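You operate a simulated robot arm through the tools that you are given. There is no shell and no other tool. Be economical: measure what you need, move in short steps, check, and stop when the job is done.

You run a simulated robot arm. Do the job below in one go: nothing can be reset, and whatever is moved stays where it is left.

JOB
Set the pine oil to warm at the heat on its tab.
Fine: in the jar warmer, vented cover shut over it; switch on last. Where these are worked on the way, their far stop is far enough and under half their travel is too little: vented cover.

The check looks at the end state, three seconds after you hand in, the way a careful person would. Anything else that was tipped, shoved, dropped, spilled or broken makes it a failure. Lids that push on must go on centred and level and be pressed home; caps that screw on are set level and turned clockwise until they are tight.

ROBOT AND FRAMES
A 6-joint arm with a two-finger parallel gripper, fixed in place. Base frame: the origin is at the foot of the arm, x ahead of it, y to its left, z up; the work surface is at about z = 800. Lengths are in mm, angles in degrees, forces in N, time in s.
With the tool pointing down near the work surface it reaches from about 240 to 640 mm from the base axis. Its first joint turns from -66.0 to 66.0 degrees. Payload 2.7 kg.
The TCP is the grasp point between the finger pads, 23 mm short of the fingertips. In the tool frame z runs along the fingers and y along their closing line. Largest opening 94 mm; finger width 38, thickness 10; the body of the gripper, 54 by 96 mm, starts 39 mm behind the TCP.
Orientation is that of the tool frame in the base frame, as a unit quaternion [w, x, y, z]. With the fingers straight down and closing along the base's y, the tool's x points along the base's -x, its y along +y and its z along -z.

CONTROLS
- The arm moves only by the tool play_rows. Its argument "commands" is a list of rows, each a list of 7 numbers: the shift along the tool's x, y, z in mm, then the turn, a rotation vector about the tool's x, y, z in rad, then the closure, from 0 (fully open) to 1 (shut). In form: [[x, y, z, ax, ay, az, hand], ...]. A call has 1 to 20 rows; each row shifts and turns the commanded pose from where the row before left it, along the tool's axes as they then stand. A row lasts 0.2 s, in which the tool goes at most 50 mm and 8.6 degrees; a call with a longer step from one row to the next is refused whole, and so is a gripper value outside its range. A pose out of reach is approached as far as the arm can. The call stops where the force on the tool passes 90 N (or 10 N more than at its start, if that is more) or the arm is blocked; 0.2 s more then pass. Each finger travels about 45 mm/s and halts on what it meets, pressing with about 29 N; the grip force reading is that of the motor and also rises with nothing between the fingers. The clock runs only during rows and for 0.2 s after the last one: add rows that do not move to give the fingers time. The reply holds the time, the measured pose of the TCP, the force on the tool along the base axes, the opening and the grip force, in the units named above and with some noise, with the torque about the TCP (base axes, N m) and any sound that the robot's microphone picked up, and new pictures: "show" is both (left out), scene, wrist or none.
- Cameras (640 x 400 px; columns grow to the right, rows downward): "scene" is fixed at [91.7, -448.9, 1400.3]; the picture's right is [0.57, -0.82, 0.00], its down [-0.49, -0.34, -0.80] and it looks along [0.66, 0.46, -0.60] (base axes); focal length 316 px, centre (320, 200). "wrist" rides on the gripper at [86, 16, -75] in the tool frame; the picture's right is [-0.18, 0.98, 0.00], its down [-0.58, -0.11, -0.81] and it looks along [-0.79, -0.15, 0.59] (tool axes); focal length 243 px, centre (320, 200). There is no depth. A picture from a camera that has moved, and an enlarged one, comes with that camera's place and axes in the base frame and with its lens.
- close_up(camera, box): a new picture of the part [left, top, right, bottom] of that camera's present view, enlarged. No time passes.
- sign_off(): hands the job in; it is judged then, once.

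Go step by step. Nothing tells you positions but the pictures and the camera data: compare them with the known pose of the tool, close in by small moves and look again before you grip or let go. The budget is 120 turns and 200 pictures, counting those below and the enlarged ones. Unless the task says otherwise, let go and move clear before handing in, and close with one line.

The tools are called after "Emit:" by a JSON object that holds its "method" and its "body". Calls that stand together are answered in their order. play_rows: Moves the arm, as the interface text tells. Its arguments: {"type":"object","properties":{"commands":{"type":"array","items":{"type":"array","items":{"type":"number"}}},"show":{"type":"string","enum":["both","scene","wrist","none"]}},"required":["commands"]} The other tools are called the same way: close_up (camera, box) takes an enlarged picture of a part of a camera's view; sign_off () hands the job in.

At the start:

```text
clock: 0.0
tool_pos: [326.7, -168.6, 1165.2]
ee_rot: [0.0, 0.0, 1.0, 0.0]
ft_force: [0.4, 0.6, -0.6]
ft_torque: [0.0, -0.02, 0.01]
grip_width: 93.9
finger_force: 0.1
```

scene: 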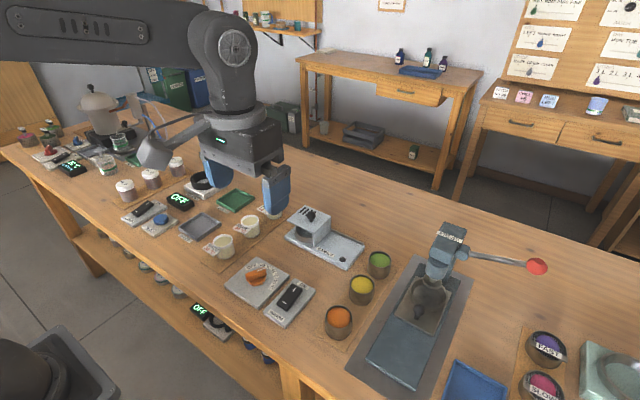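
wrist: 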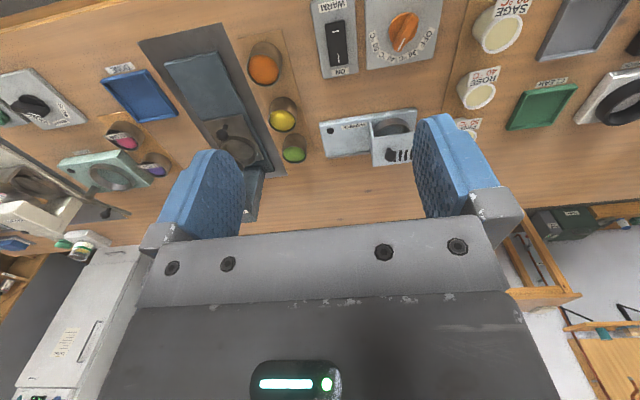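

I see a busy bench: a warmer with a sliding vented cover in the middle, a dial, a switch, and jars with labels (SAGE, ROSE, likely PINE). I'll enlarge the views to read them.

Emit:
{"method": "close_up", "body": {"camera": "scene", "box": [190, 180, 400, 340]}}

Emit:
{"method": "close_up", "body": {"camera": "wrist", "box": [300, 0, 540, 170]}}

Emit:
{"method": "close_up", "body": {"camera": "scene", "box": [20, 110, 270, 280]}}

```text
2.50 times, centred on (295, 260) of scene
camera zoom: at [91.7, -448.9, 1400.3], right [0.57, -0.82, 0.0], down [-0.49, -0.34, -0.8], along [0.66, 0.46, -0.6], focal length 789 px, centre (382, 50)
```

zoom: 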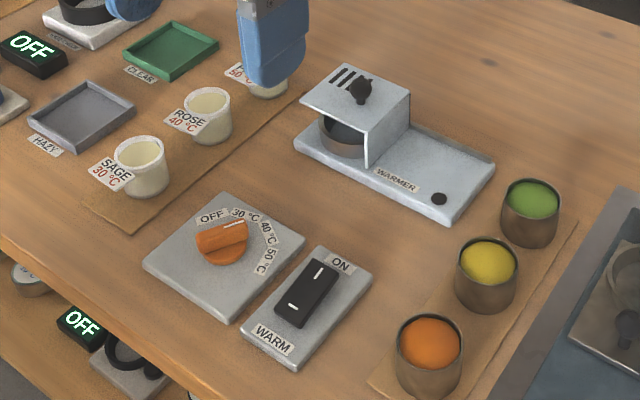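

```text
2.35 times, centred on (420, 85) of wrist
camera zoom: at [241.5, -149.8, 1238.9], right [0.18, 0.98, 0.0], down [0.58, -0.11, 0.81], along [0.79, -0.15, -0.59], focal length 571 px, centre (85, 471)
```

zoom: 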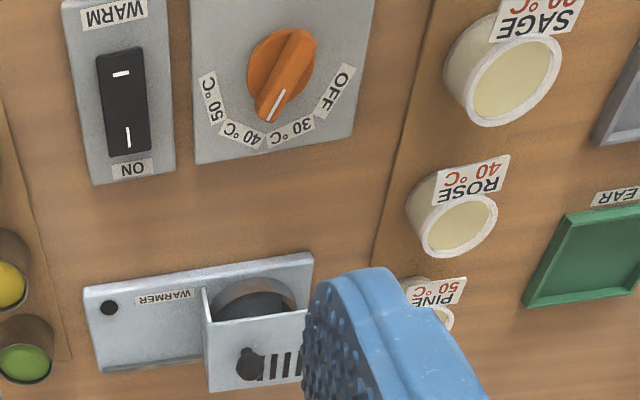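

```text
2.35 times, centred on (145, 195) of scene
camera zoom: at [91.7, -448.9, 1400.3], right [0.57, -0.82, 0.0], down [-0.49, -0.34, -0.8], along [0.66, 0.46, -0.6], focal length 742 px, centre (732, 212)
```

zoom: 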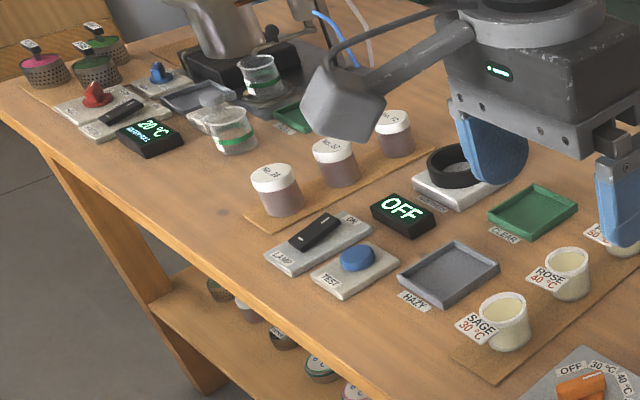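

The pine jar's tab says 50 °C. It stands behind the finger near (590, 55). The warmer's base spans about x 545–646, y −205 to −20, with the cover over its cup at the +y end. I'll move in for a better view.

Emit:
{"method": "play_rows", "body": {"commands": [[-18, 20, 30, 0, 0, 0, 0], [-18, 20, 30, 0, 0, 0, 0], [-18, 20, 30, 0, 0, 0, 0], [-19, 18, 25, 0, 0, 0, 0], [0, 0, 0, 0, 0, 0, 0]]}}

```text
clock: 1.2
tool_pos: [401.4, -87.7, 1050.8]
ee_rot: [0.0, 0.0, 1.0, 0.0]
ft_force: [-0.2, 0.0, -0.9]
ft_torque: [0.01, -0.01, 0.0]
grip_width: 94.1
finger_force: 0.0
camera wrist: at [316.1, -71.2, 1124.0], right [0.18, 0.98, 0.0], down [0.58, -0.11, 0.81], along [0.79, -0.15, -0.59], focal length 243 px, centre (320, 200)
```

scene: 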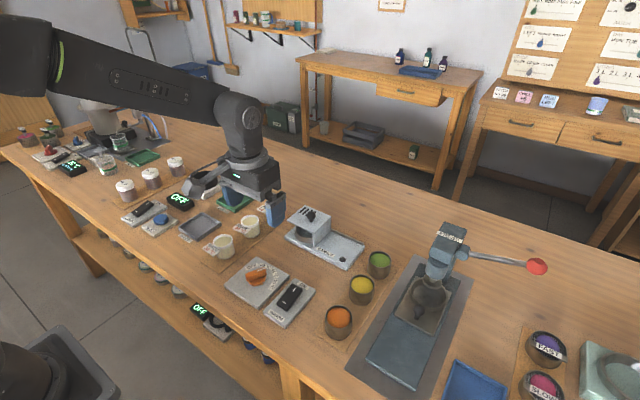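
wrist: 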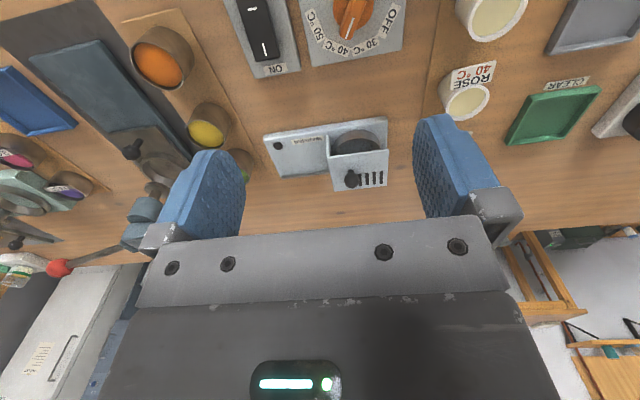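

Emit:
{"method": "close_up", "body": {"camera": "wrist", "box": [220, 90, 420, 215]}}

Emit:
{"method": "close_up", "body": {"camera": "scene", "box": [250, 180, 390, 280]}}

Emit:
{"method": "close_up", "body": {"camera": "wrist", "box": [220, 0, 420, 110]}}

```text
3.20 times, centred on (320, 152) of wrist
camera zoom: at [316.1, -71.2, 1124.0], right [0.18, 0.98, 0.0], down [0.58, -0.11, 0.81], along [0.79, -0.15, -0.59], focal length 776 px, centre (320, 352)
```

zoom: 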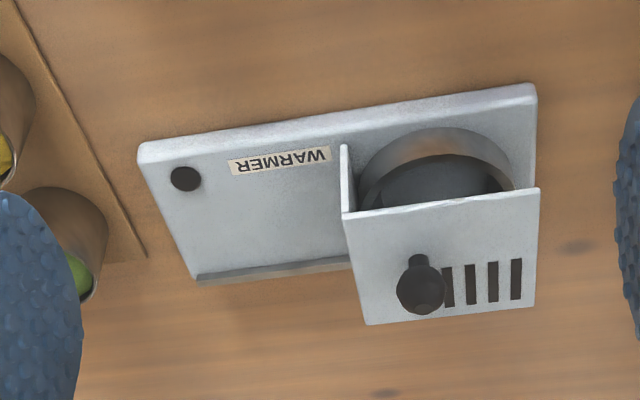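

```text
4.00 times, centred on (320, 230) of scene
camera zoom: at [91.8, -448.8, 1400.3], right [0.57, -0.82, 0.0], down [-0.49, -0.34, -0.8], along [0.66, 0.46, -0.6], focal length 1262 px, centre (320, 80)
```

zoom: 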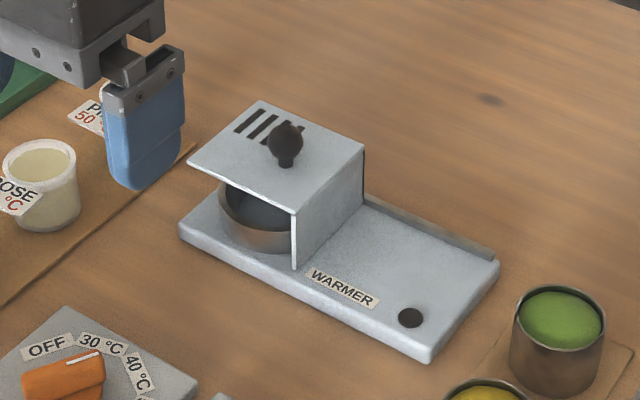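

```text
3.20 times, centred on (320, 55) of wrist
camera zoom: at [316.1, -71.2, 1124.0], right [0.18, 0.98, 0.0], down [0.58, -0.11, 0.81], along [0.79, -0.15, -0.59], focal length 776 px, centre (320, 664)
```

zoom: 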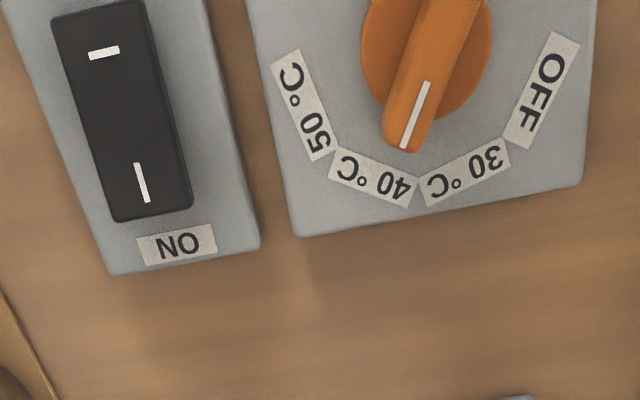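

The cover runs in a slide along y, and its knob is at about (587, −76, 889). I'll go above it first.

Emit:
{"method": "play_rows", "body": {"commands": [[-37, 2, 18, 0, 0, 0, 0], [-37, 2, 18, 0, 0, 0, 0], [-37, 2, 18, 0, 0, 0, 0.2], [-37, 2, 18, 0, 0, 0, 0.3], [-38, 3, 18, 0, 0, 0, 0.4], [0, 0, 0, 0, 0, 0, 0.4], [0, 0, 0, 0, 0, 0, 0.4]]}}

```text
clock: 2.8
tool_pos: [588.2, -79.6, 960.9]
ee_rot: [0.0, 0.0, 1.0, 0.0]
ft_force: [0.6, 0.2, 0.2]
ft_torque: [0.02, 0.0, 0.01]
grip_width: 56.4
finger_force: 0.1
camera wrist: at [501.2, -61.7, 1034.9], right [0.18, 0.98, 0.0], down [0.58, -0.11, 0.81], along [0.79, -0.15, -0.59], focal length 243 px, centre (320, 200)
```

scene: 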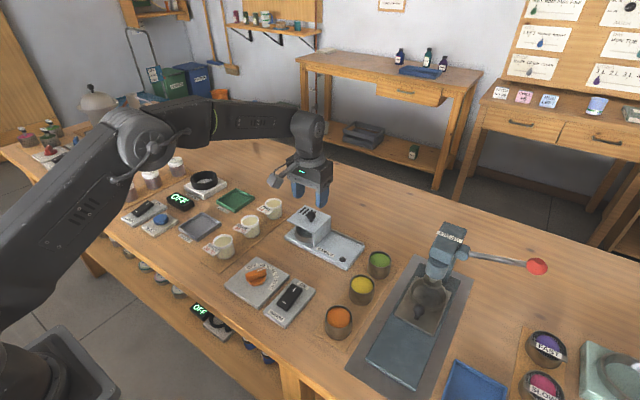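
wrist: 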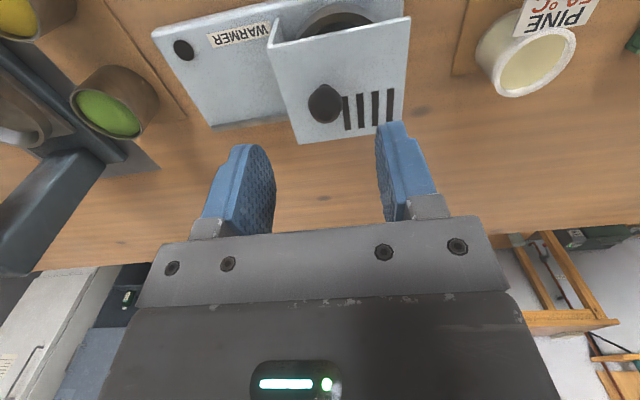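

The knob checks at about (590, −76). I'll lower around it and close.

Emit:
{"method": "play_rows", "body": {"commands": [[-1, 3, 30, 0, 0, 0, 0.4], [0, 0, 20, 0, 0, 0, 0.4], [0, 0, 11, 0, 0, 0, 0.4], [0, 0, 0, 0, 0, 0, 0.4]]}}

```text
clock: 3.8
tool_pos: [589.6, -74.0, 900.3]
ee_rot: [0.0, 0.001, 1.0, 0.0]
ft_force: [0.4, 0.1, -0.2]
ft_torque: [0.03, 0.0, 0.0]
grip_width: 56.5
finger_force: 0.0
camera wrist: at [500.8, -57.5, 973.9], right [0.18, 0.98, 0.0], down [0.58, -0.11, 0.81], along [0.79, -0.15, -0.59], focal length 243 px, centre (320, 200)
```

scene: 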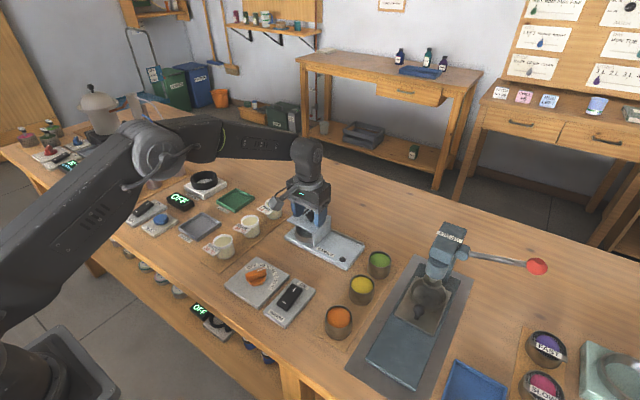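
wrist: 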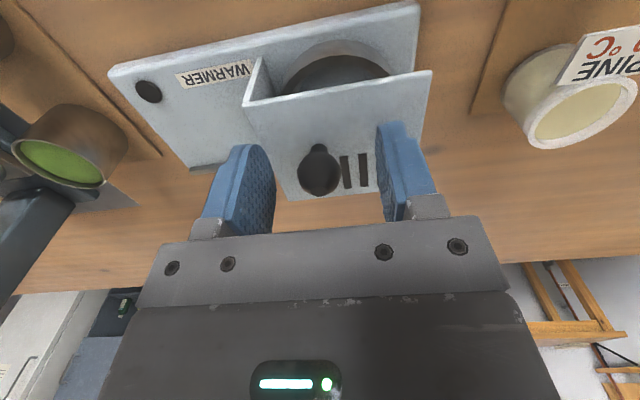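

The knob is between the pads, so I'll close on it and then slide toward −y a short way.

Emit:
{"method": "play_rows", "body": {"commands": [[0, 0, 0, 0, 0, 0, 0.6], [0, 0, 0, 0, 0, 0, 0.85], [0, 0, 0, 0, 0, 0, 0.85], [0, 0, 0, 0, 0, 0, 0.85], [0, -8, 0, 0, 0, 0, 0.85], [0, -8, 0, 0, 0, 0, 0.85], [0, -8, 0, 0, 0, 0, 0.85]]}}

```text
clock: 5.4
tool_pos: [587.9, -100.5, 900.6]
ee_rot: [-0.002, 0.0, 1.0, -0.002]
ft_force: [-22.7, 0.8, 21.1]
ft_torque: [0.03, 0.91, -0.06]
grip_width: 23.2
finger_force: 45.2
camera wrist: at [501.1, -82.5, 974.2], right [0.18, 0.98, 0.0], down [0.58, -0.11, 0.8], along [0.79, -0.15, -0.59], focal length 243 px, centre (320, 200)
```

scene: 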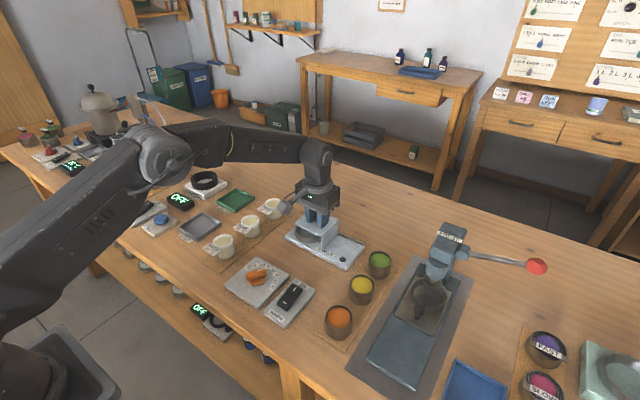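
wrist: 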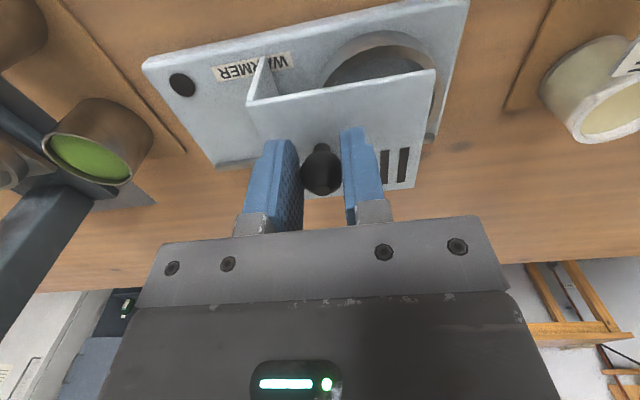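

It slides freely. I'll continue in short steps until the stop.

Emit:
{"method": "play_rows", "body": {"commands": [[0, -10, 0, 0, 0, 0, 0.8], [0, -10, 0, 0, 0, 0, 0.8], [0, -10, 0, 0, 0, 0, 0.8], [0, -10, 0, 0, 0, 0, 0.8], [0, -8, 0, 0, 0, 0, 0.8], [0, -8, 0, 0, 0, 0, 0.8], [0, -6, 0, 0, 0, 0, 0.8]]}}

```text
clock: 7.0
tool_pos: [587.6, -162.8, 899.4]
ee_rot: [0.001, 0.0, 1.0, -0.001]
ft_force: [-14.2, -0.1, 19.5]
ft_torque: [-0.03, -0.92, -0.02]
grip_width: 23.4
finger_force: 44.6
camera wrist: at [500.9, -144.6, 973.5], right [0.18, 0.98, 0.0], down [0.58, -0.11, 0.81], along [0.79, -0.15, -0.59], focal length 243 px, centre (320, 200)
```

scene: 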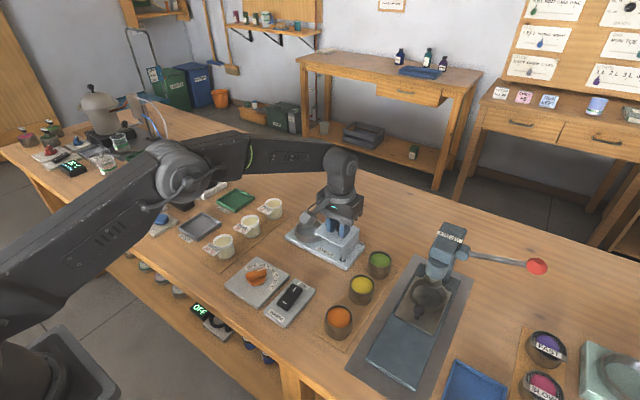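
wrist: 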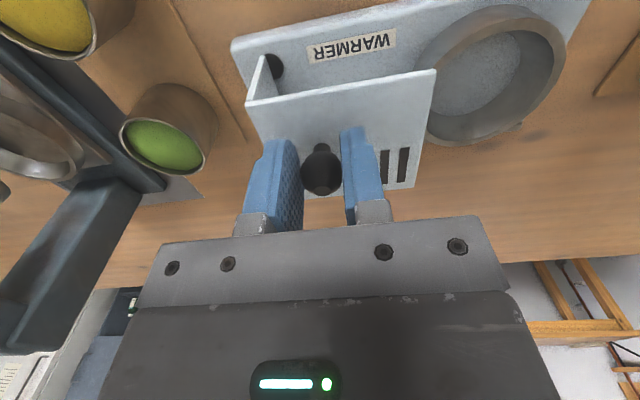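

The cup is nearly clear, so I'll push on a bit further.

Emit:
{"method": "play_rows", "body": {"commands": [[0, -5, 0, 0, 0, 0, 0.8], [0, -5, 0, 0, 0, 0, 0.8], [0, -5, 0, 0, 0, 0, 0.8], [0, -4, 0, 0, 0, 0, 0.8]]}}

```text
clock: 8.0
tool_pos: [588.1, -174.7, 899.7]
ee_rot: [-0.003, -0.003, 1.0, 0.003]
ft_force: [-27.7, 29.9, 26.6]
ft_torque: [0.45, -0.3, 0.28]
grip_width: 23.2
finger_force: 45.0
camera wrist: at [501.8, -158.5, 973.8], right [0.18, 0.98, 0.01], down [0.59, -0.11, 0.8], along [0.79, -0.14, -0.6], focal length 243 px, centre (320, 200)
```

scene: 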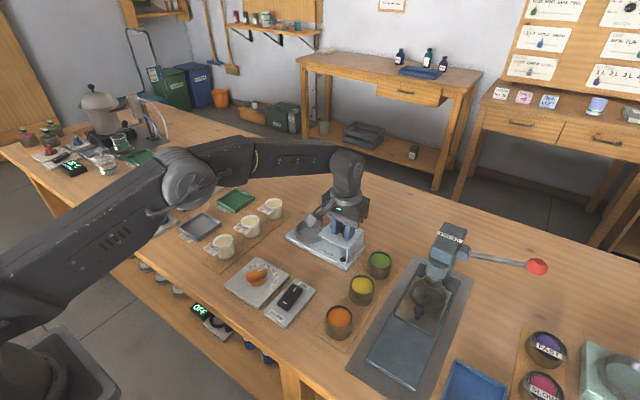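
wrist: 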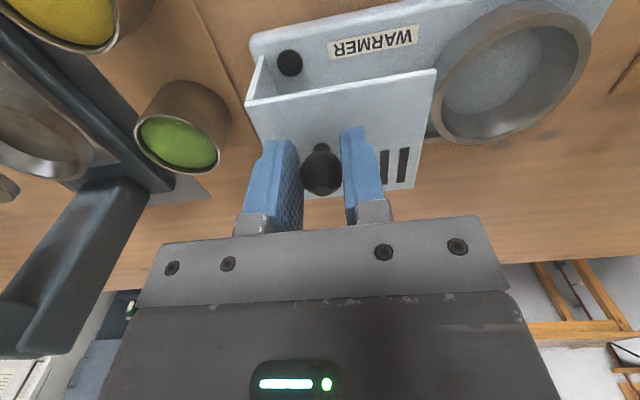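

The cover is at its far stop (knob travel about 97 mm). I'll release it, rise, and look at the cup and pine jar from between them.

Emit:
{"method": "play_rows", "body": {"commands": [[0, 6, 0, 0, 0, 0, 0.7], [0, 0, 0, 0, 0, 0, 0.4], [0, 0, 0, 0, 0, 0, 0.4], [0, 0, 0, 0, 0, 0, 0.4], [0, 0, -30, 0, 0, 0, 0.4], [0, 0, -40, 0, 0, 0, 0.2], [12, 35, -30, 0, 0, 0, 0], [12, 45, 0, 0, 0, 0, 0], [12, 45, 0, 0, 0, 0, 0], [12, 41, 0, 0, 0, 0, 0], [0, 0, 0, 0, 0, 0, 0]]}}

```text
clock: 10.4
tool_pos: [536.6, -9.5, 999.8]
ee_rot: [0.0, 0.0, 1.0, 0.0]
ft_force: [0.2, 0.6, 0.5]
ft_torque: [-0.04, -0.02, -0.02]
grip_width: 93.8
finger_force: 0.1
camera wrist: at [449.6, 9.0, 1073.1], right [0.18, 0.98, 0.0], down [0.58, -0.11, 0.81], along [0.79, -0.15, -0.59], focal length 243 px, centre (320, 200)
```

scene: 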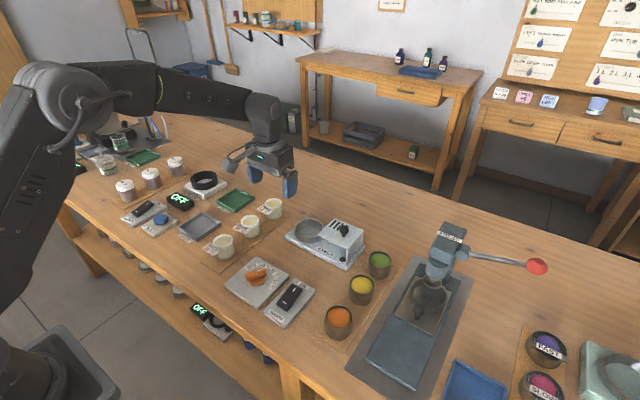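
wrist: 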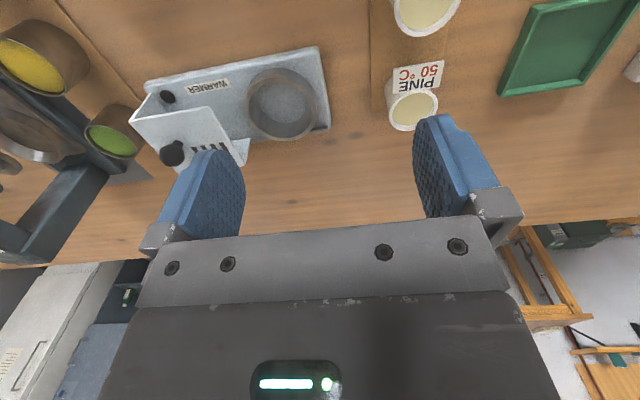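

Emit:
{"method": "close_up", "body": {"camera": "wrist", "box": [220, 40, 460, 190]}}

Emit:
{"method": "close_up", "body": {"camera": "scene", "box": [230, 180, 370, 280]}}

```text
2.67 times, centred on (340, 115) of wrist
camera zoom: at [449.6, 9.0, 1073.1], right [0.18, 0.98, 0.0], down [0.58, -0.11, 0.81], along [0.79, -0.15, -0.59], focal length 647 px, centre (267, 427)
```

zoom: 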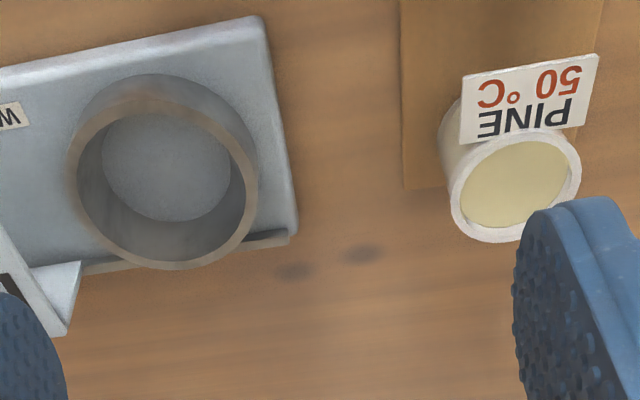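

```text
4.00 times, centred on (300, 230) of scene
camera zoom: at [91.7, -448.8, 1400.3], right [0.57, -0.82, 0.0], down [-0.49, -0.34, -0.8], along [0.66, 0.46, -0.6], focal length 1262 px, centre (400, 80)
```

zoom: 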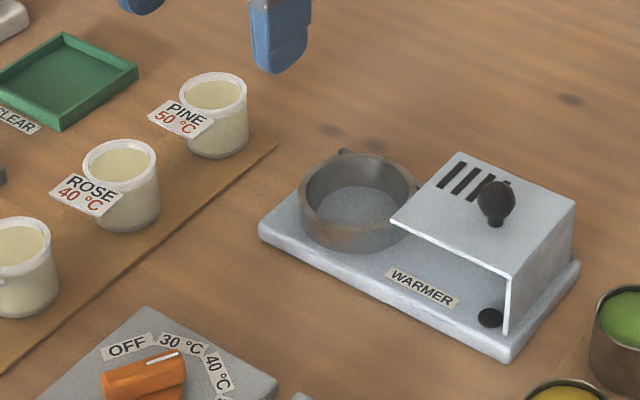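

The pine jar's rim is centred at about (613, 77, 846), roughly 50 mm across with its tab toward −x. The cup's rim centre is about (595, −62, 833). I'll hover over the jar.

Emit:
{"method": "play_rows", "body": {"commands": [[-20, 22, 10, 0, 0, 0, 0], [-20, 22, 15, 0, 0, 0, 0], [-20, 22, 15, 0, 0, 0, 0], [-20, 21, 20, 0, 0, 0, 0], [0, 0, 0, 0, 0, 0, 0], [0, 0, 0, 0, 0, 0, 0]]}}

```text
clock: 11.8
tool_pos: [619.0, 80.1, 938.9]
ee_rot: [0.0, 0.0, 1.0, -0.001]
ft_force: [-0.2, 0.6, 0.4]
ft_torque: [0.01, 0.03, 0.01]
grip_width: 94.1
finger_force: 0.0
camera wrist: at [532.6, 97.6, 1013.3], right [0.18, 0.98, 0.0], down [0.58, -0.11, 0.81], along [0.79, -0.15, -0.59], focal length 243 px, centre (320, 200)
```

scene: 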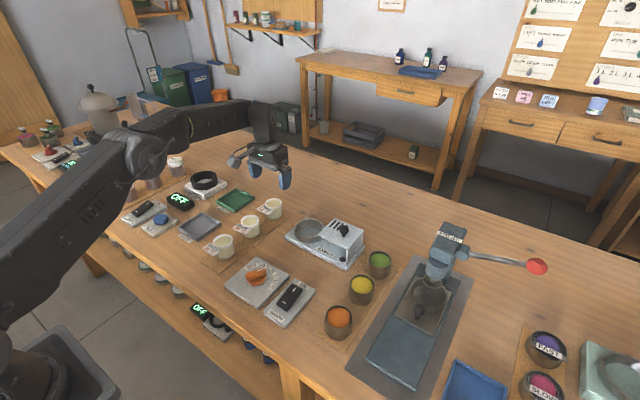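
wrist: 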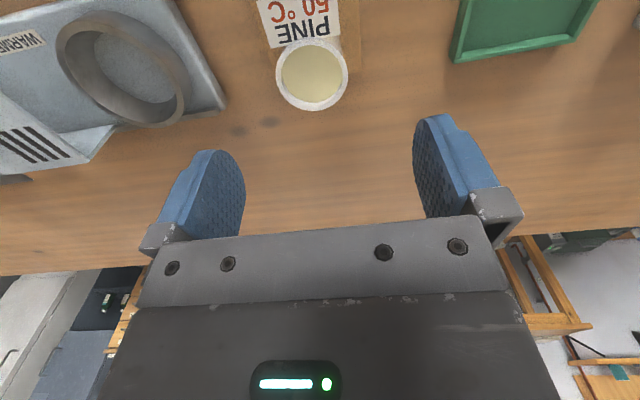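

Jar confirmed at (614, 77). I'll lower to grip height.

Emit:
{"method": "play_rows", "body": {"commands": [[1, -3, 25, 0, 0, 0, 0], [0, 0, 25, 0, 0, 0, 0], [0, 0, 25, 0, 0, 0, 0], [0, 0, 15, 0, 0, 0, 0], [0, 0, 0, 0, 0, 0, 0.2], [0, 0, 0, 0, 0, 0, 0.2]]}}

Emit:
{"method": "close_up", "body": {"camera": "scene", "box": [220, 150, 340, 240]}}

```text
clock: 13.2
tool_pos: [620.7, 75.0, 849.3]
ee_rot: [0.0, 0.0, 1.0, 0.0]
ft_force: [0.8, -0.5, 0.2]
ft_torque: [0.0, 0.05, 0.03]
grip_width: 75.2
finger_force: 0.0
camera wrist: at [533.0, 93.1, 923.8], right [0.18, 0.98, 0.0], down [0.58, -0.11, 0.81], along [0.79, -0.15, -0.59], focal length 243 px, centre (320, 200)
```

scene: 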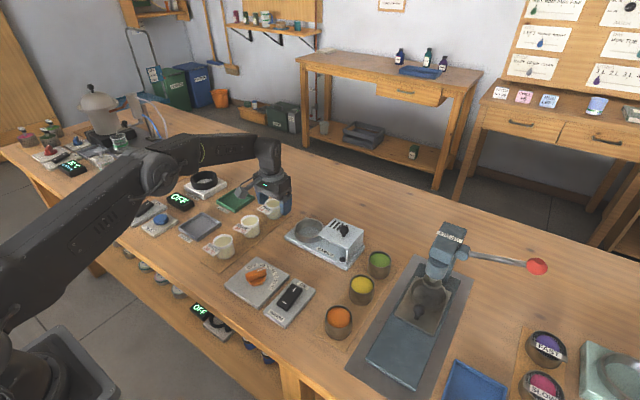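
wrist: 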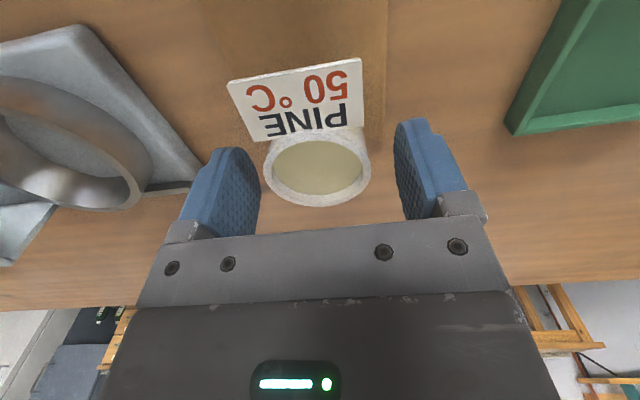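

```text
4.44 times, centred on (280, 195) of scene
camera zoom: at [91.7, -448.9, 1400.3], right [0.57, -0.82, 0.0], down [-0.49, -0.34, -0.8], along [0.66, 0.46, -0.6], focal length 1402 px, centre (498, 222)
```

zoom: 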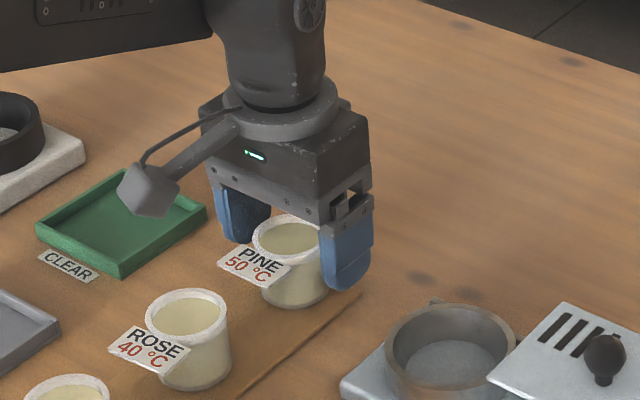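

The jar sits between the pads. I'll close gently, then lift straight up.

Emit:
{"method": "play_rows", "body": {"commands": [[2, 1.5, 0, 0, 0, 0, 0.3], [0, 0, 0, 0, 0, 0, 0.4], [0, 0, 0, 0, 0, 0, 0.5], [0, 0, 0, 0, 0, 0, 0.6], [0, 0, 0, 0, 0, 0, 0.6], [0, 0, 0, 0, 0, 0, 0.6], [0, 0, -5, 0, 0, 0, 0.6], [0, 0, -7, 0, 0, 0, 0.6], [0, 0, -8, 0, 0, 0, 0.6], [0, 0, 0, 0, 0, 0, 0.6]]}}

Emit:
{"method": "close_up", "body": {"camera": "scene", "box": [220, 150, 340, 240]}}

```text
clock: 15.4
tool_pos: [618.1, 77.2, 870.0]
ee_rot: [0.001, 0.0, 1.0, -0.001]
ft_force: [-0.1, -0.8, -0.9]
ft_torque: [0.0, 0.02, -0.01]
grip_width: 46.7
finger_force: 29.2
camera wrist: at [530.9, 94.2, 943.5], right [0.18, 0.98, 0.0], down [0.58, -0.11, 0.81], along [0.79, -0.15, -0.59], focal length 243 px, centre (320, 200)
```

scene: 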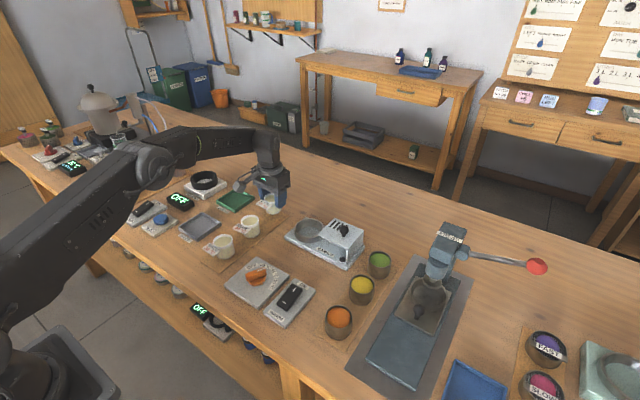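
wrist: 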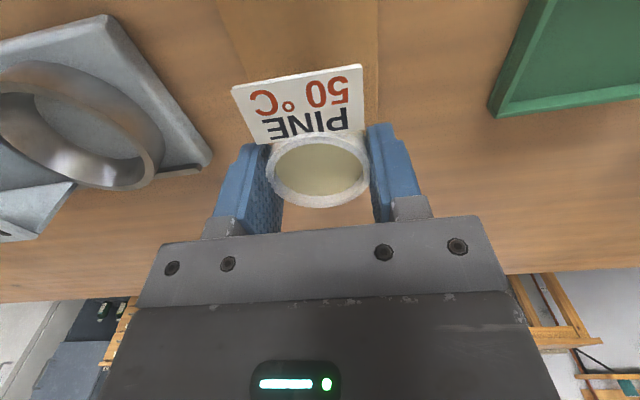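

```text
4.44 times, centred on (280, 195) of scene
camera zoom: at [91.8, -448.9, 1400.3], right [0.57, -0.82, 0.0], down [-0.49, -0.34, -0.8], along [0.66, 0.46, -0.6], focal length 1402 px, centre (498, 222)
```

zoom: 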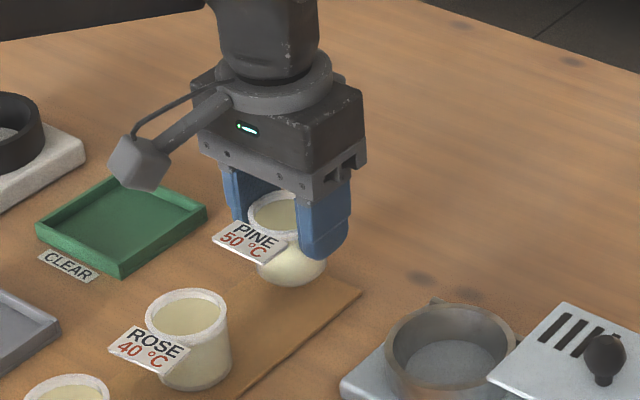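

The jar is held level. I'll raise it clear and carry it slowly over the cup.

Emit:
{"method": "play_rows", "body": {"commands": [[0, 0, -8, 0, 0, 0, 0.6], [0, 0, -12, 0, 0, 0, 0.6], [0, 0, -10, 0, 0, 0, 0.6], [0, -5, -5, 0, 0, 0, 0.6], [1, -8, 0, 0, 0, 0, 0.6], [1, -12, 0, 0, 0, 0, 0.6], [2, -14, 0, 0, 0, 0, 0.6], [2, -15, 0, 0, 0, 0, 0.6], [2, -15, 0, 0, 0, 0, 0.6], [2, -15, 0, 0, 0, 0, 0.6], [2, -14, 0, 0, 0, 0, 0.6], [2, -12, 0, 0, 0, 0, 0.6], [2, -12, 0, 0, 0, 0, 0.6], [2, -10, 0, 0, 0, 0, 0.6], [0.6, -7.7, 0, 0, 0, 0, 0.6], [0, 0, 0, 0, 0, 0, 0.6], [0, 0, 0, 0, 0, 0, 0.6]]}}

Emit:
{"method": "close_up", "body": {"camera": "scene", "box": [250, 160, 390, 280]}}

Emit:
{"method": "close_up", "body": {"camera": "wrist", "box": [220, 40, 420, 240]}}

```text
clock: 19.0
tool_pos: [599.3, -64.0, 904.1]
ee_rot: [-0.001, 0.0, 1.0, 0.0]
ft_force: [-0.3, 1.7, -0.6]
ft_torque: [-0.01, -0.01, 0.01]
grip_width: 46.8
finger_force: 28.8
camera wrist: at [511.3, -45.3, 977.9], right [0.18, 0.98, 0.0], down [0.58, -0.11, 0.81], along [0.79, -0.15, -0.59], focal length 243 px, centre (320, 200)
```

scene: 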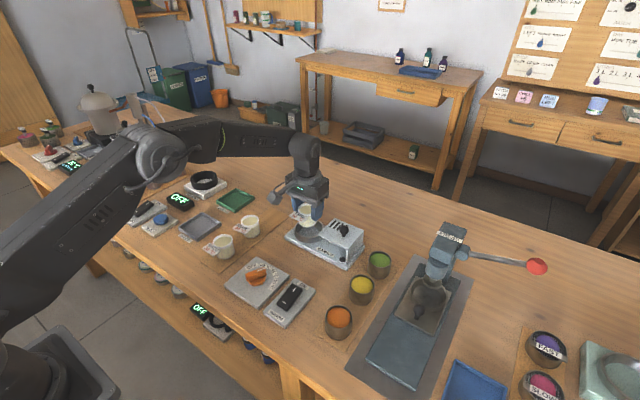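
wrist: 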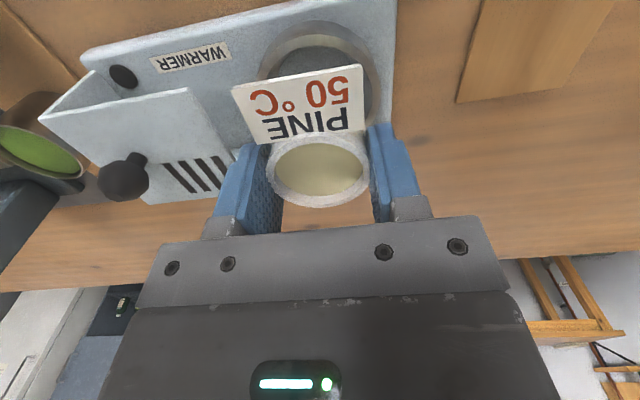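

```text
3.33 times, centred on (320, 220) of scene
camera zoom: at [91.7, -448.9, 1400.3], right [0.57, -0.82, 0.0], down [-0.49, -0.34, -0.8], along [0.66, 0.46, -0.6], focal length 1052 px, centre (320, 133)
```

zoom: 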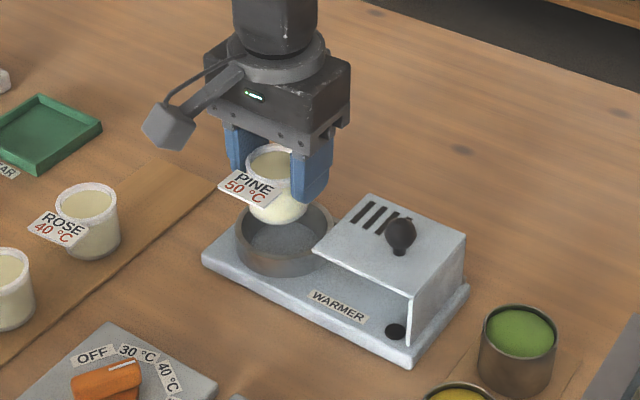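

```text
2.00 times, centred on (320, 140) of wrist
camera zoom: at [511.3, -45.3, 977.9], right [0.18, 0.98, 0.0], down [0.58, -0.11, 0.81], along [0.79, -0.15, -0.59], focal length 485 px, centre (320, 320)
```

zoom: 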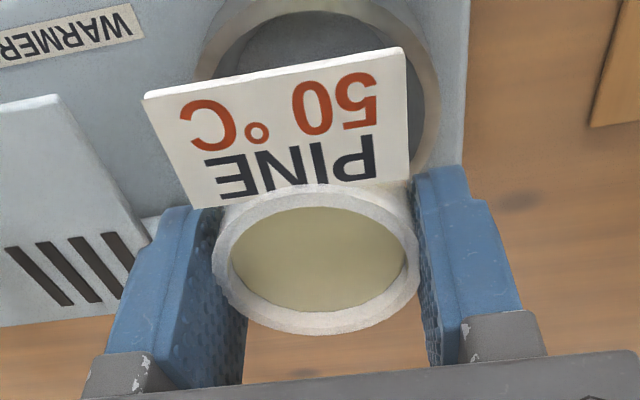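

The jar is over the cup. I'll trim by a couple of mm and lower carefully.

Emit:
{"method": "play_rows", "body": {"commands": [[-2, 1, 8, 0, 0, 0, 0.6], [0, 0, 8, 0, 0, 0, 0.6], [0, 0, 8, 0, 0, 0, 0.6], [0, 0, 6, 0, 0, 0, 0.6], [0, 0, 0, 0, 0, 0, 0.6]]}}

Emit:
{"method": "close_up", "body": {"camera": "scene", "box": [260, 180, 380, 270]}}

```text
clock: 20.2
tool_pos: [600.1, -61.0, 873.2]
ee_rot: [-0.001, 0.001, 1.0, 0.0]
ft_force: [-0.3, 0.0, -0.2]
ft_torque: [0.02, 0.0, 0.0]
grip_width: 46.4
finger_force: 29.6
camera wrist: at [512.4, -43.8, 946.9], right [0.18, 0.98, 0.0], down [0.58, -0.11, 0.81], along [0.79, -0.15, -0.59], focal length 243 px, centre (320, 200)
```

scene: 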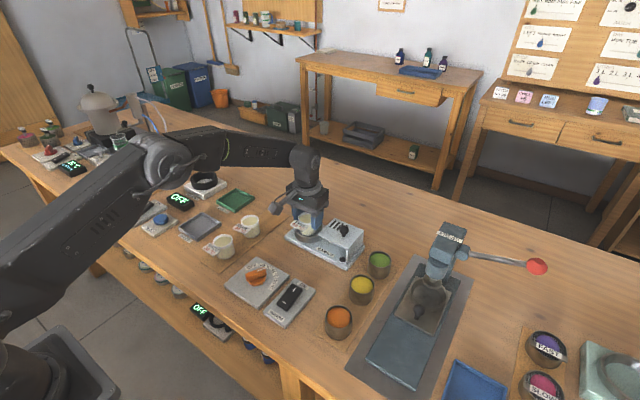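
wrist: 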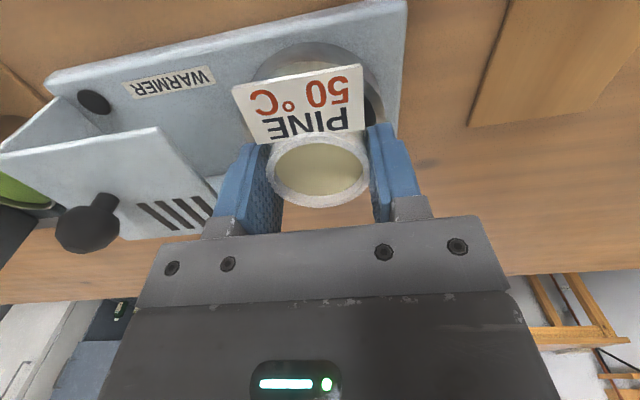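

```text
4.44 times, centred on (320, 225) of scene
camera zoom: at [91.8, -448.9, 1400.3], right [0.57, -0.82, 0.0], down [-0.49, -0.34, -0.8], along [0.66, 0.46, -0.6], focal length 1402 px, centre (320, 89)
```

zoom: 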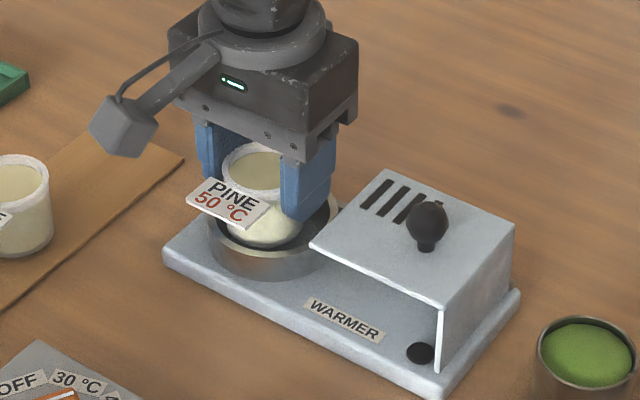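

It is going in centred. Small steps down, watching the force.

Emit:
{"method": "play_rows", "body": {"commands": [[0, 0, 2, 0, 0, 0, 0.6], [0, 0, 2, 0, 0, 0, 0.6], [0, 0, 2, 0, 0, 0, 0.6], [0, 0, 0, 0, 0, 0, 0.6]], "show": "none"}}

```text
clock: 21.2
tool_pos: [599.4, -61.4, 868.5]
ee_rot: [0.001, 0.0, 1.0, -0.001]
ft_force: [-0.4, -0.1, -1.1]
ft_torque: [0.0, 0.02, 0.0]
grip_width: 46.6
finger_force: 29.1
```

Emit:
{"method": "play_rows", "body": {"commands": [[0, 0, 1.5, 0, 0, 0, 0.6], [0, 0, 1.5, 0, 0, 0, 0.6], [0, 0, 0, 0, 0, 0, 0.6]]}}

Emit:
{"method": "close_up", "body": {"camera": "scene", "box": [280, 190, 360, 250]}}

```text
clock: 22.0
tool_pos: [601.4, -62.3, 865.4]
ee_rot: [-0.001, 0.0, 1.0, 0.0]
ft_force: [0.8, 0.9, -0.6]
ft_torque: [0.0, 0.03, -0.03]
grip_width: 46.7
finger_force: 28.6
camera wrist: at [513.6, -43.6, 938.8], right [0.18, 0.98, 0.0], down [0.58, -0.11, 0.81], along [0.79, -0.15, -0.59], focal length 243 px, centre (320, 200)
```

scene: 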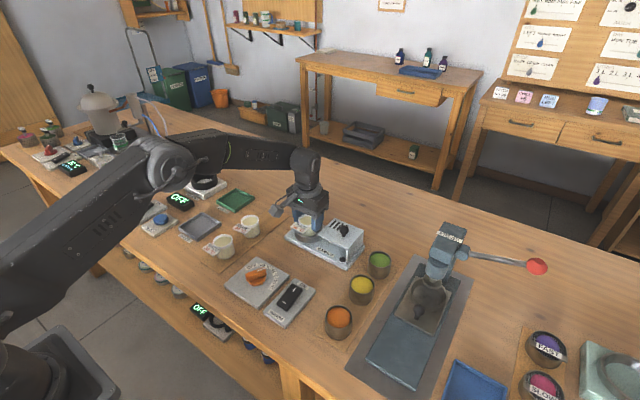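
wrist: 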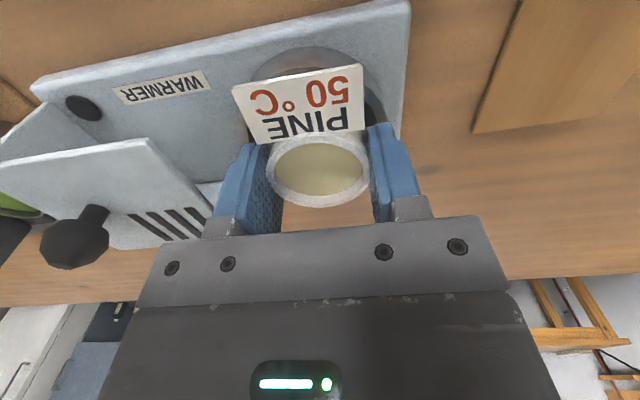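

```text
6.67 times, centred on (320, 220) of scene
camera zoom: at [91.8, -448.9, 1400.3], right [0.57, -0.82, 0.0], down [-0.49, -0.34, -0.8], along [0.66, 0.46, -0.6], focal length 2103 px, centre (320, 67)
```

zoom: 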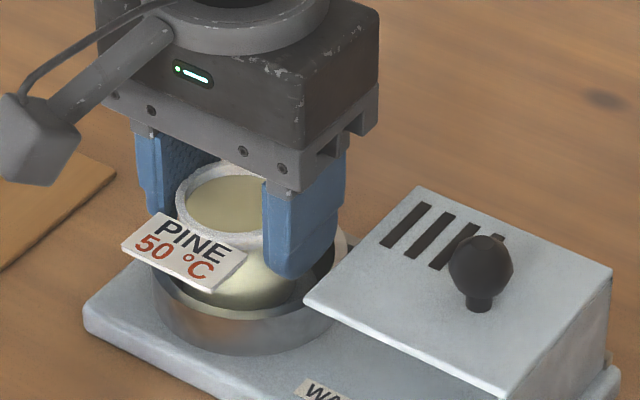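

No contact yet; continuing down in 1 mm steps.

Emit:
{"method": "play_rows", "body": {"commands": [[0, 0, 1, 0, 0, 0, 0.6], [0, 0, 1, 0, 0, 0, 0.6], [0, 0, 1, 0, 0, 0, 0.6], [0, 0, 0, 0, 0, 0, 0.6]], "show": "none"}}

```text
clock: 23.0
tool_pos: [601.4, -61.6, 862.8]
ee_rot: [0.001, 0.0, 1.0, 0.0]
ft_force: [-0.8, 2.2, 5.5]
ft_torque: [0.12, 0.12, -0.03]
grip_width: 46.6
finger_force: 29.2
```

There is light contact at about the expected floor height. I'll check the level before letting go.

Emit:
{"method": "close_up", "body": {"camera": "scene", "box": [280, 190, 360, 250]}}

Emit:
{"method": "play_rows", "body": {"commands": [[0, 0, 0.7, 0, 0, 0, 0.6], [0, 0, 0, 0, 0, 0, 0.6]], "show": "none"}}

```text
6.67 times, centred on (320, 220) of scene
camera zoom: at [91.6, -448.8, 1400.3], right [0.57, -0.82, 0.0], down [-0.49, -0.34, -0.8], along [0.66, 0.46, -0.6], focal length 2103 px, centre (320, 67)
```

zoom: 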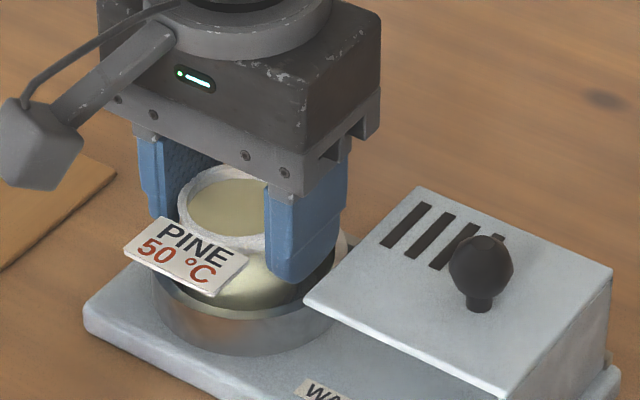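

```text
clock: 23.6
tool_pos: [601.1, -62.0, 861.9]
ee_rot: [0.002, -0.001, 1.0, 0.001]
ft_force: [0.5, 3.5, 14.3]
ft_torque: [0.22, 0.18, -0.05]
grip_width: 46.5
finger_force: 28.9
```

Firm and level on the cup floor, with the tab well above the rim. I'll open slowly and check.

Emit:
{"method": "play_rows", "body": {"commands": [[0, 0, -0.7, 0, 0, 0, 0.5], [0, 0, 0, 0, 0, 0, 0.45], [0, 0, 0, 0, 0, 0, 0.4], [0, 0, 0, 0, 0, 0, 0.35], [0, 0, 0, 0, 0, 0, 0.35]]}}

Emit:
{"method": "close_up", "body": {"camera": "scene", "box": [280, 190, 360, 250]}}

```text
clock: 24.8
tool_pos: [600.9, -62.4, 861.3]
ee_rot: [0.0, 0.0, 1.0, 0.0]
ft_force: [0.5, -0.9, 0.5]
ft_torque: [-0.01, 0.0, 0.04]
grip_width: 61.0
finger_force: 0.0
camera wrist: at [513.9, -44.4, 936.0], right [0.18, 0.98, 0.0], down [0.58, -0.11, 0.81], along [0.79, -0.15, -0.59], focal length 243 px, centre (320, 200)
```

scene: 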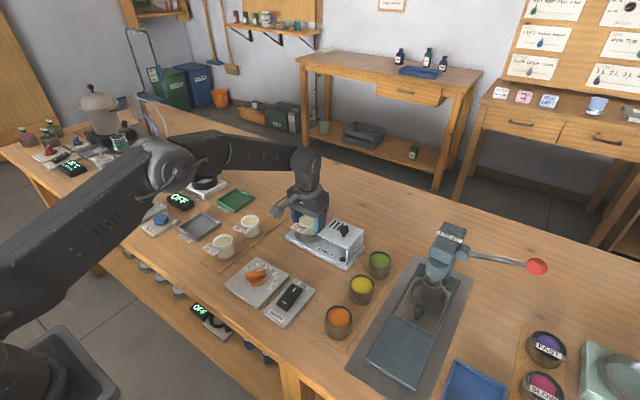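
wrist: 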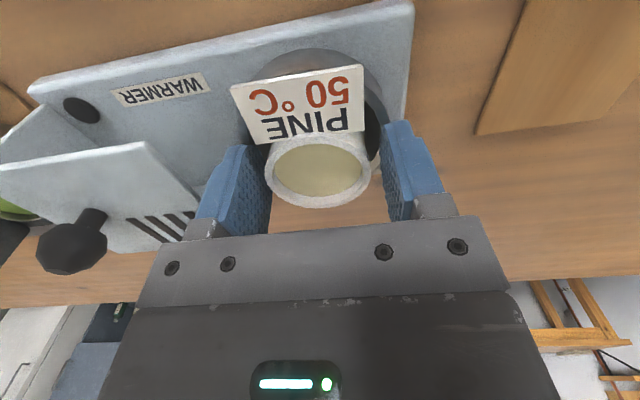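

```text
6.67 times, centred on (320, 220) of scene
camera zoom: at [91.7, -448.9, 1400.3], right [0.57, -0.82, 0.0], down [-0.49, -0.34, -0.8], along [0.66, 0.46, -0.6], focal length 2103 px, centre (320, 67)
```

zoom: 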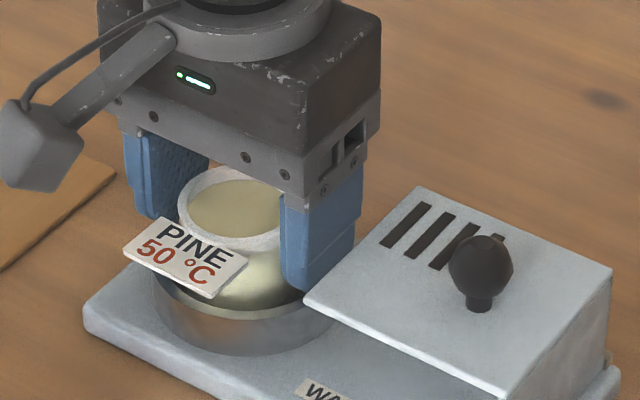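

The jar sits well. I'll rise and go back over the cover knob.

Emit:
{"method": "play_rows", "body": {"commands": [[0, 0, -15, 0, 0, 0, 0.35], [0, 0, -30, 0, 0, 0, 0.35], [0, 0, -40, 0, 0, 0, 0.35], [4, -28, -10, 0, 0, 0, 0.4], [4, -28, 0, 0, 0, 0, 0.4], [4, -28, 0, 0, 0, 0, 0.4], [0, -26, 0, 0, 0, 0, 0.4], [0, 0, 0, 0, 0, 0, 0.4]]}}

Emit:
{"method": "close_up", "body": {"camera": "scene", "box": [270, 190, 390, 280]}}

```text
clock: 26.6
tool_pos: [586.6, -168.0, 958.2]
ee_rot: [0.0, 0.0, 1.0, 0.0]
ft_force: [0.8, -0.2, -0.8]
ft_torque: [0.01, -0.01, 0.0]
grip_width: 56.4
finger_force: 0.1
camera wrist: at [499.3, -150.9, 1032.2], right [0.18, 0.98, 0.0], down [0.58, -0.11, 0.81], along [0.79, -0.15, -0.59], focal length 243 px, centre (320, 200)
```

scene: 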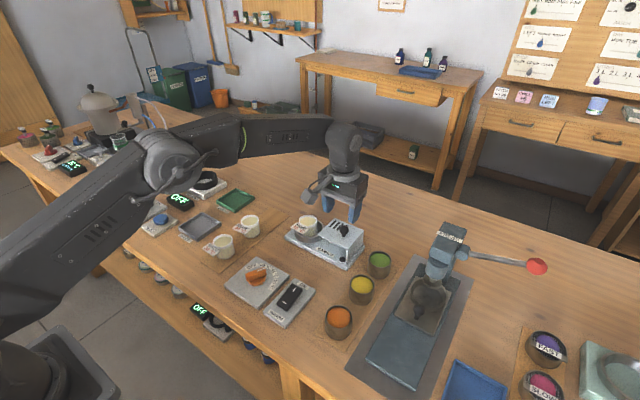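
wrist: 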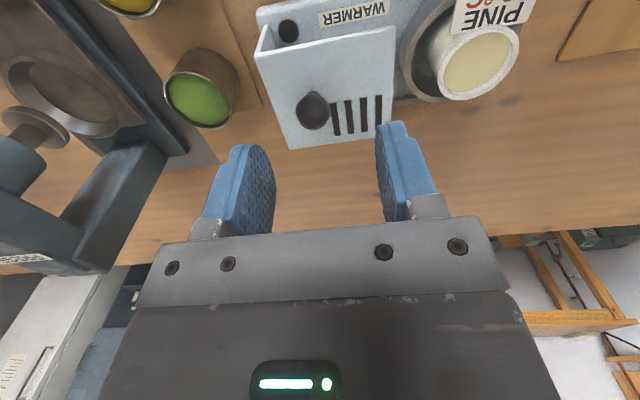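

```text
4.44 times, centred on (330, 235) of scene
camera zoom: at [91.7, -448.9, 1400.3], right [0.57, -0.82, 0.0], down [-0.49, -0.34, -0.8], along [0.66, 0.46, -0.6], focal length 1402 px, centre (276, 44)
```

zoom: 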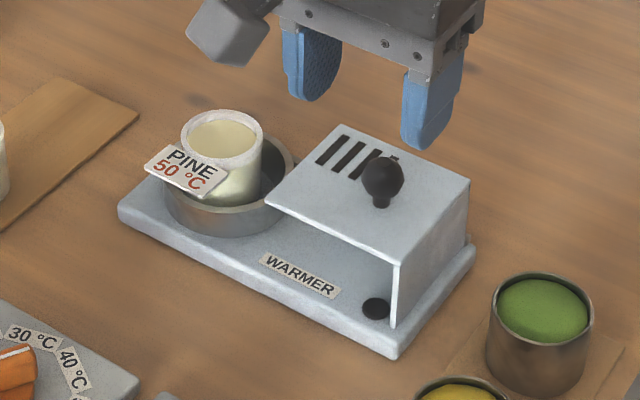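

The knob is at about (590, −173). I'll align and lower.

Emit:
{"method": "play_rows", "body": {"commands": [[-3, -5, 25, 0, 0, 0, 0.4], [0, 0, 20, 0, 0, 0, 0.4], [0, 0, 13, 0, 0, 0, 0.4], [0, 0, 0, 0, 0, 0, 0.6], [0, 0, 0, 0, 0, 0, 0.8], [0, 0, 0, 0, 0, 0, 0.8], [0, 0, 0, 0, 0, 0, 0.8]]}}

```text
clock: 28.2
tool_pos: [591.0, -174.4, 898.5]
ee_rot: [-0.001, 0.0, 1.0, 0.001]
ft_force: [-2.3, 14.6, -0.1]
ft_torque: [0.2, 0.17, 0.03]
grip_width: 23.6
finger_force: 45.3
camera wrist: at [504.4, -157.6, 972.9], right [0.18, 0.98, 0.0], down [0.58, -0.11, 0.81], along [0.79, -0.15, -0.59], focal length 243 px, centre (320, 200)
```

scene: 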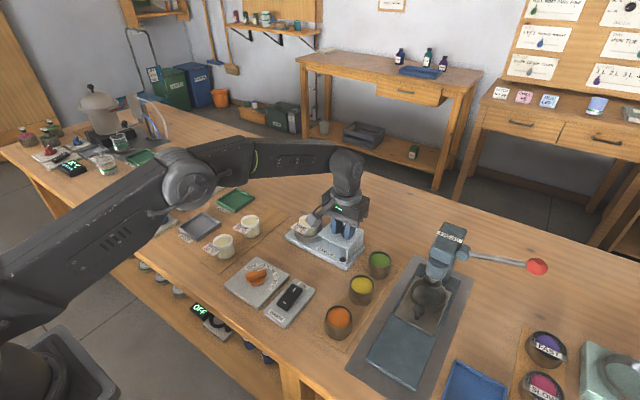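
wrist: 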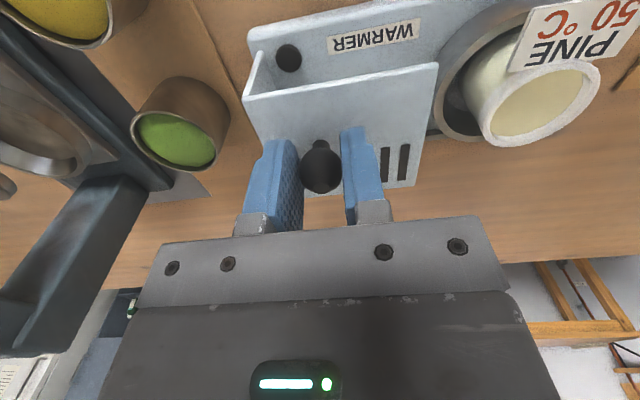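

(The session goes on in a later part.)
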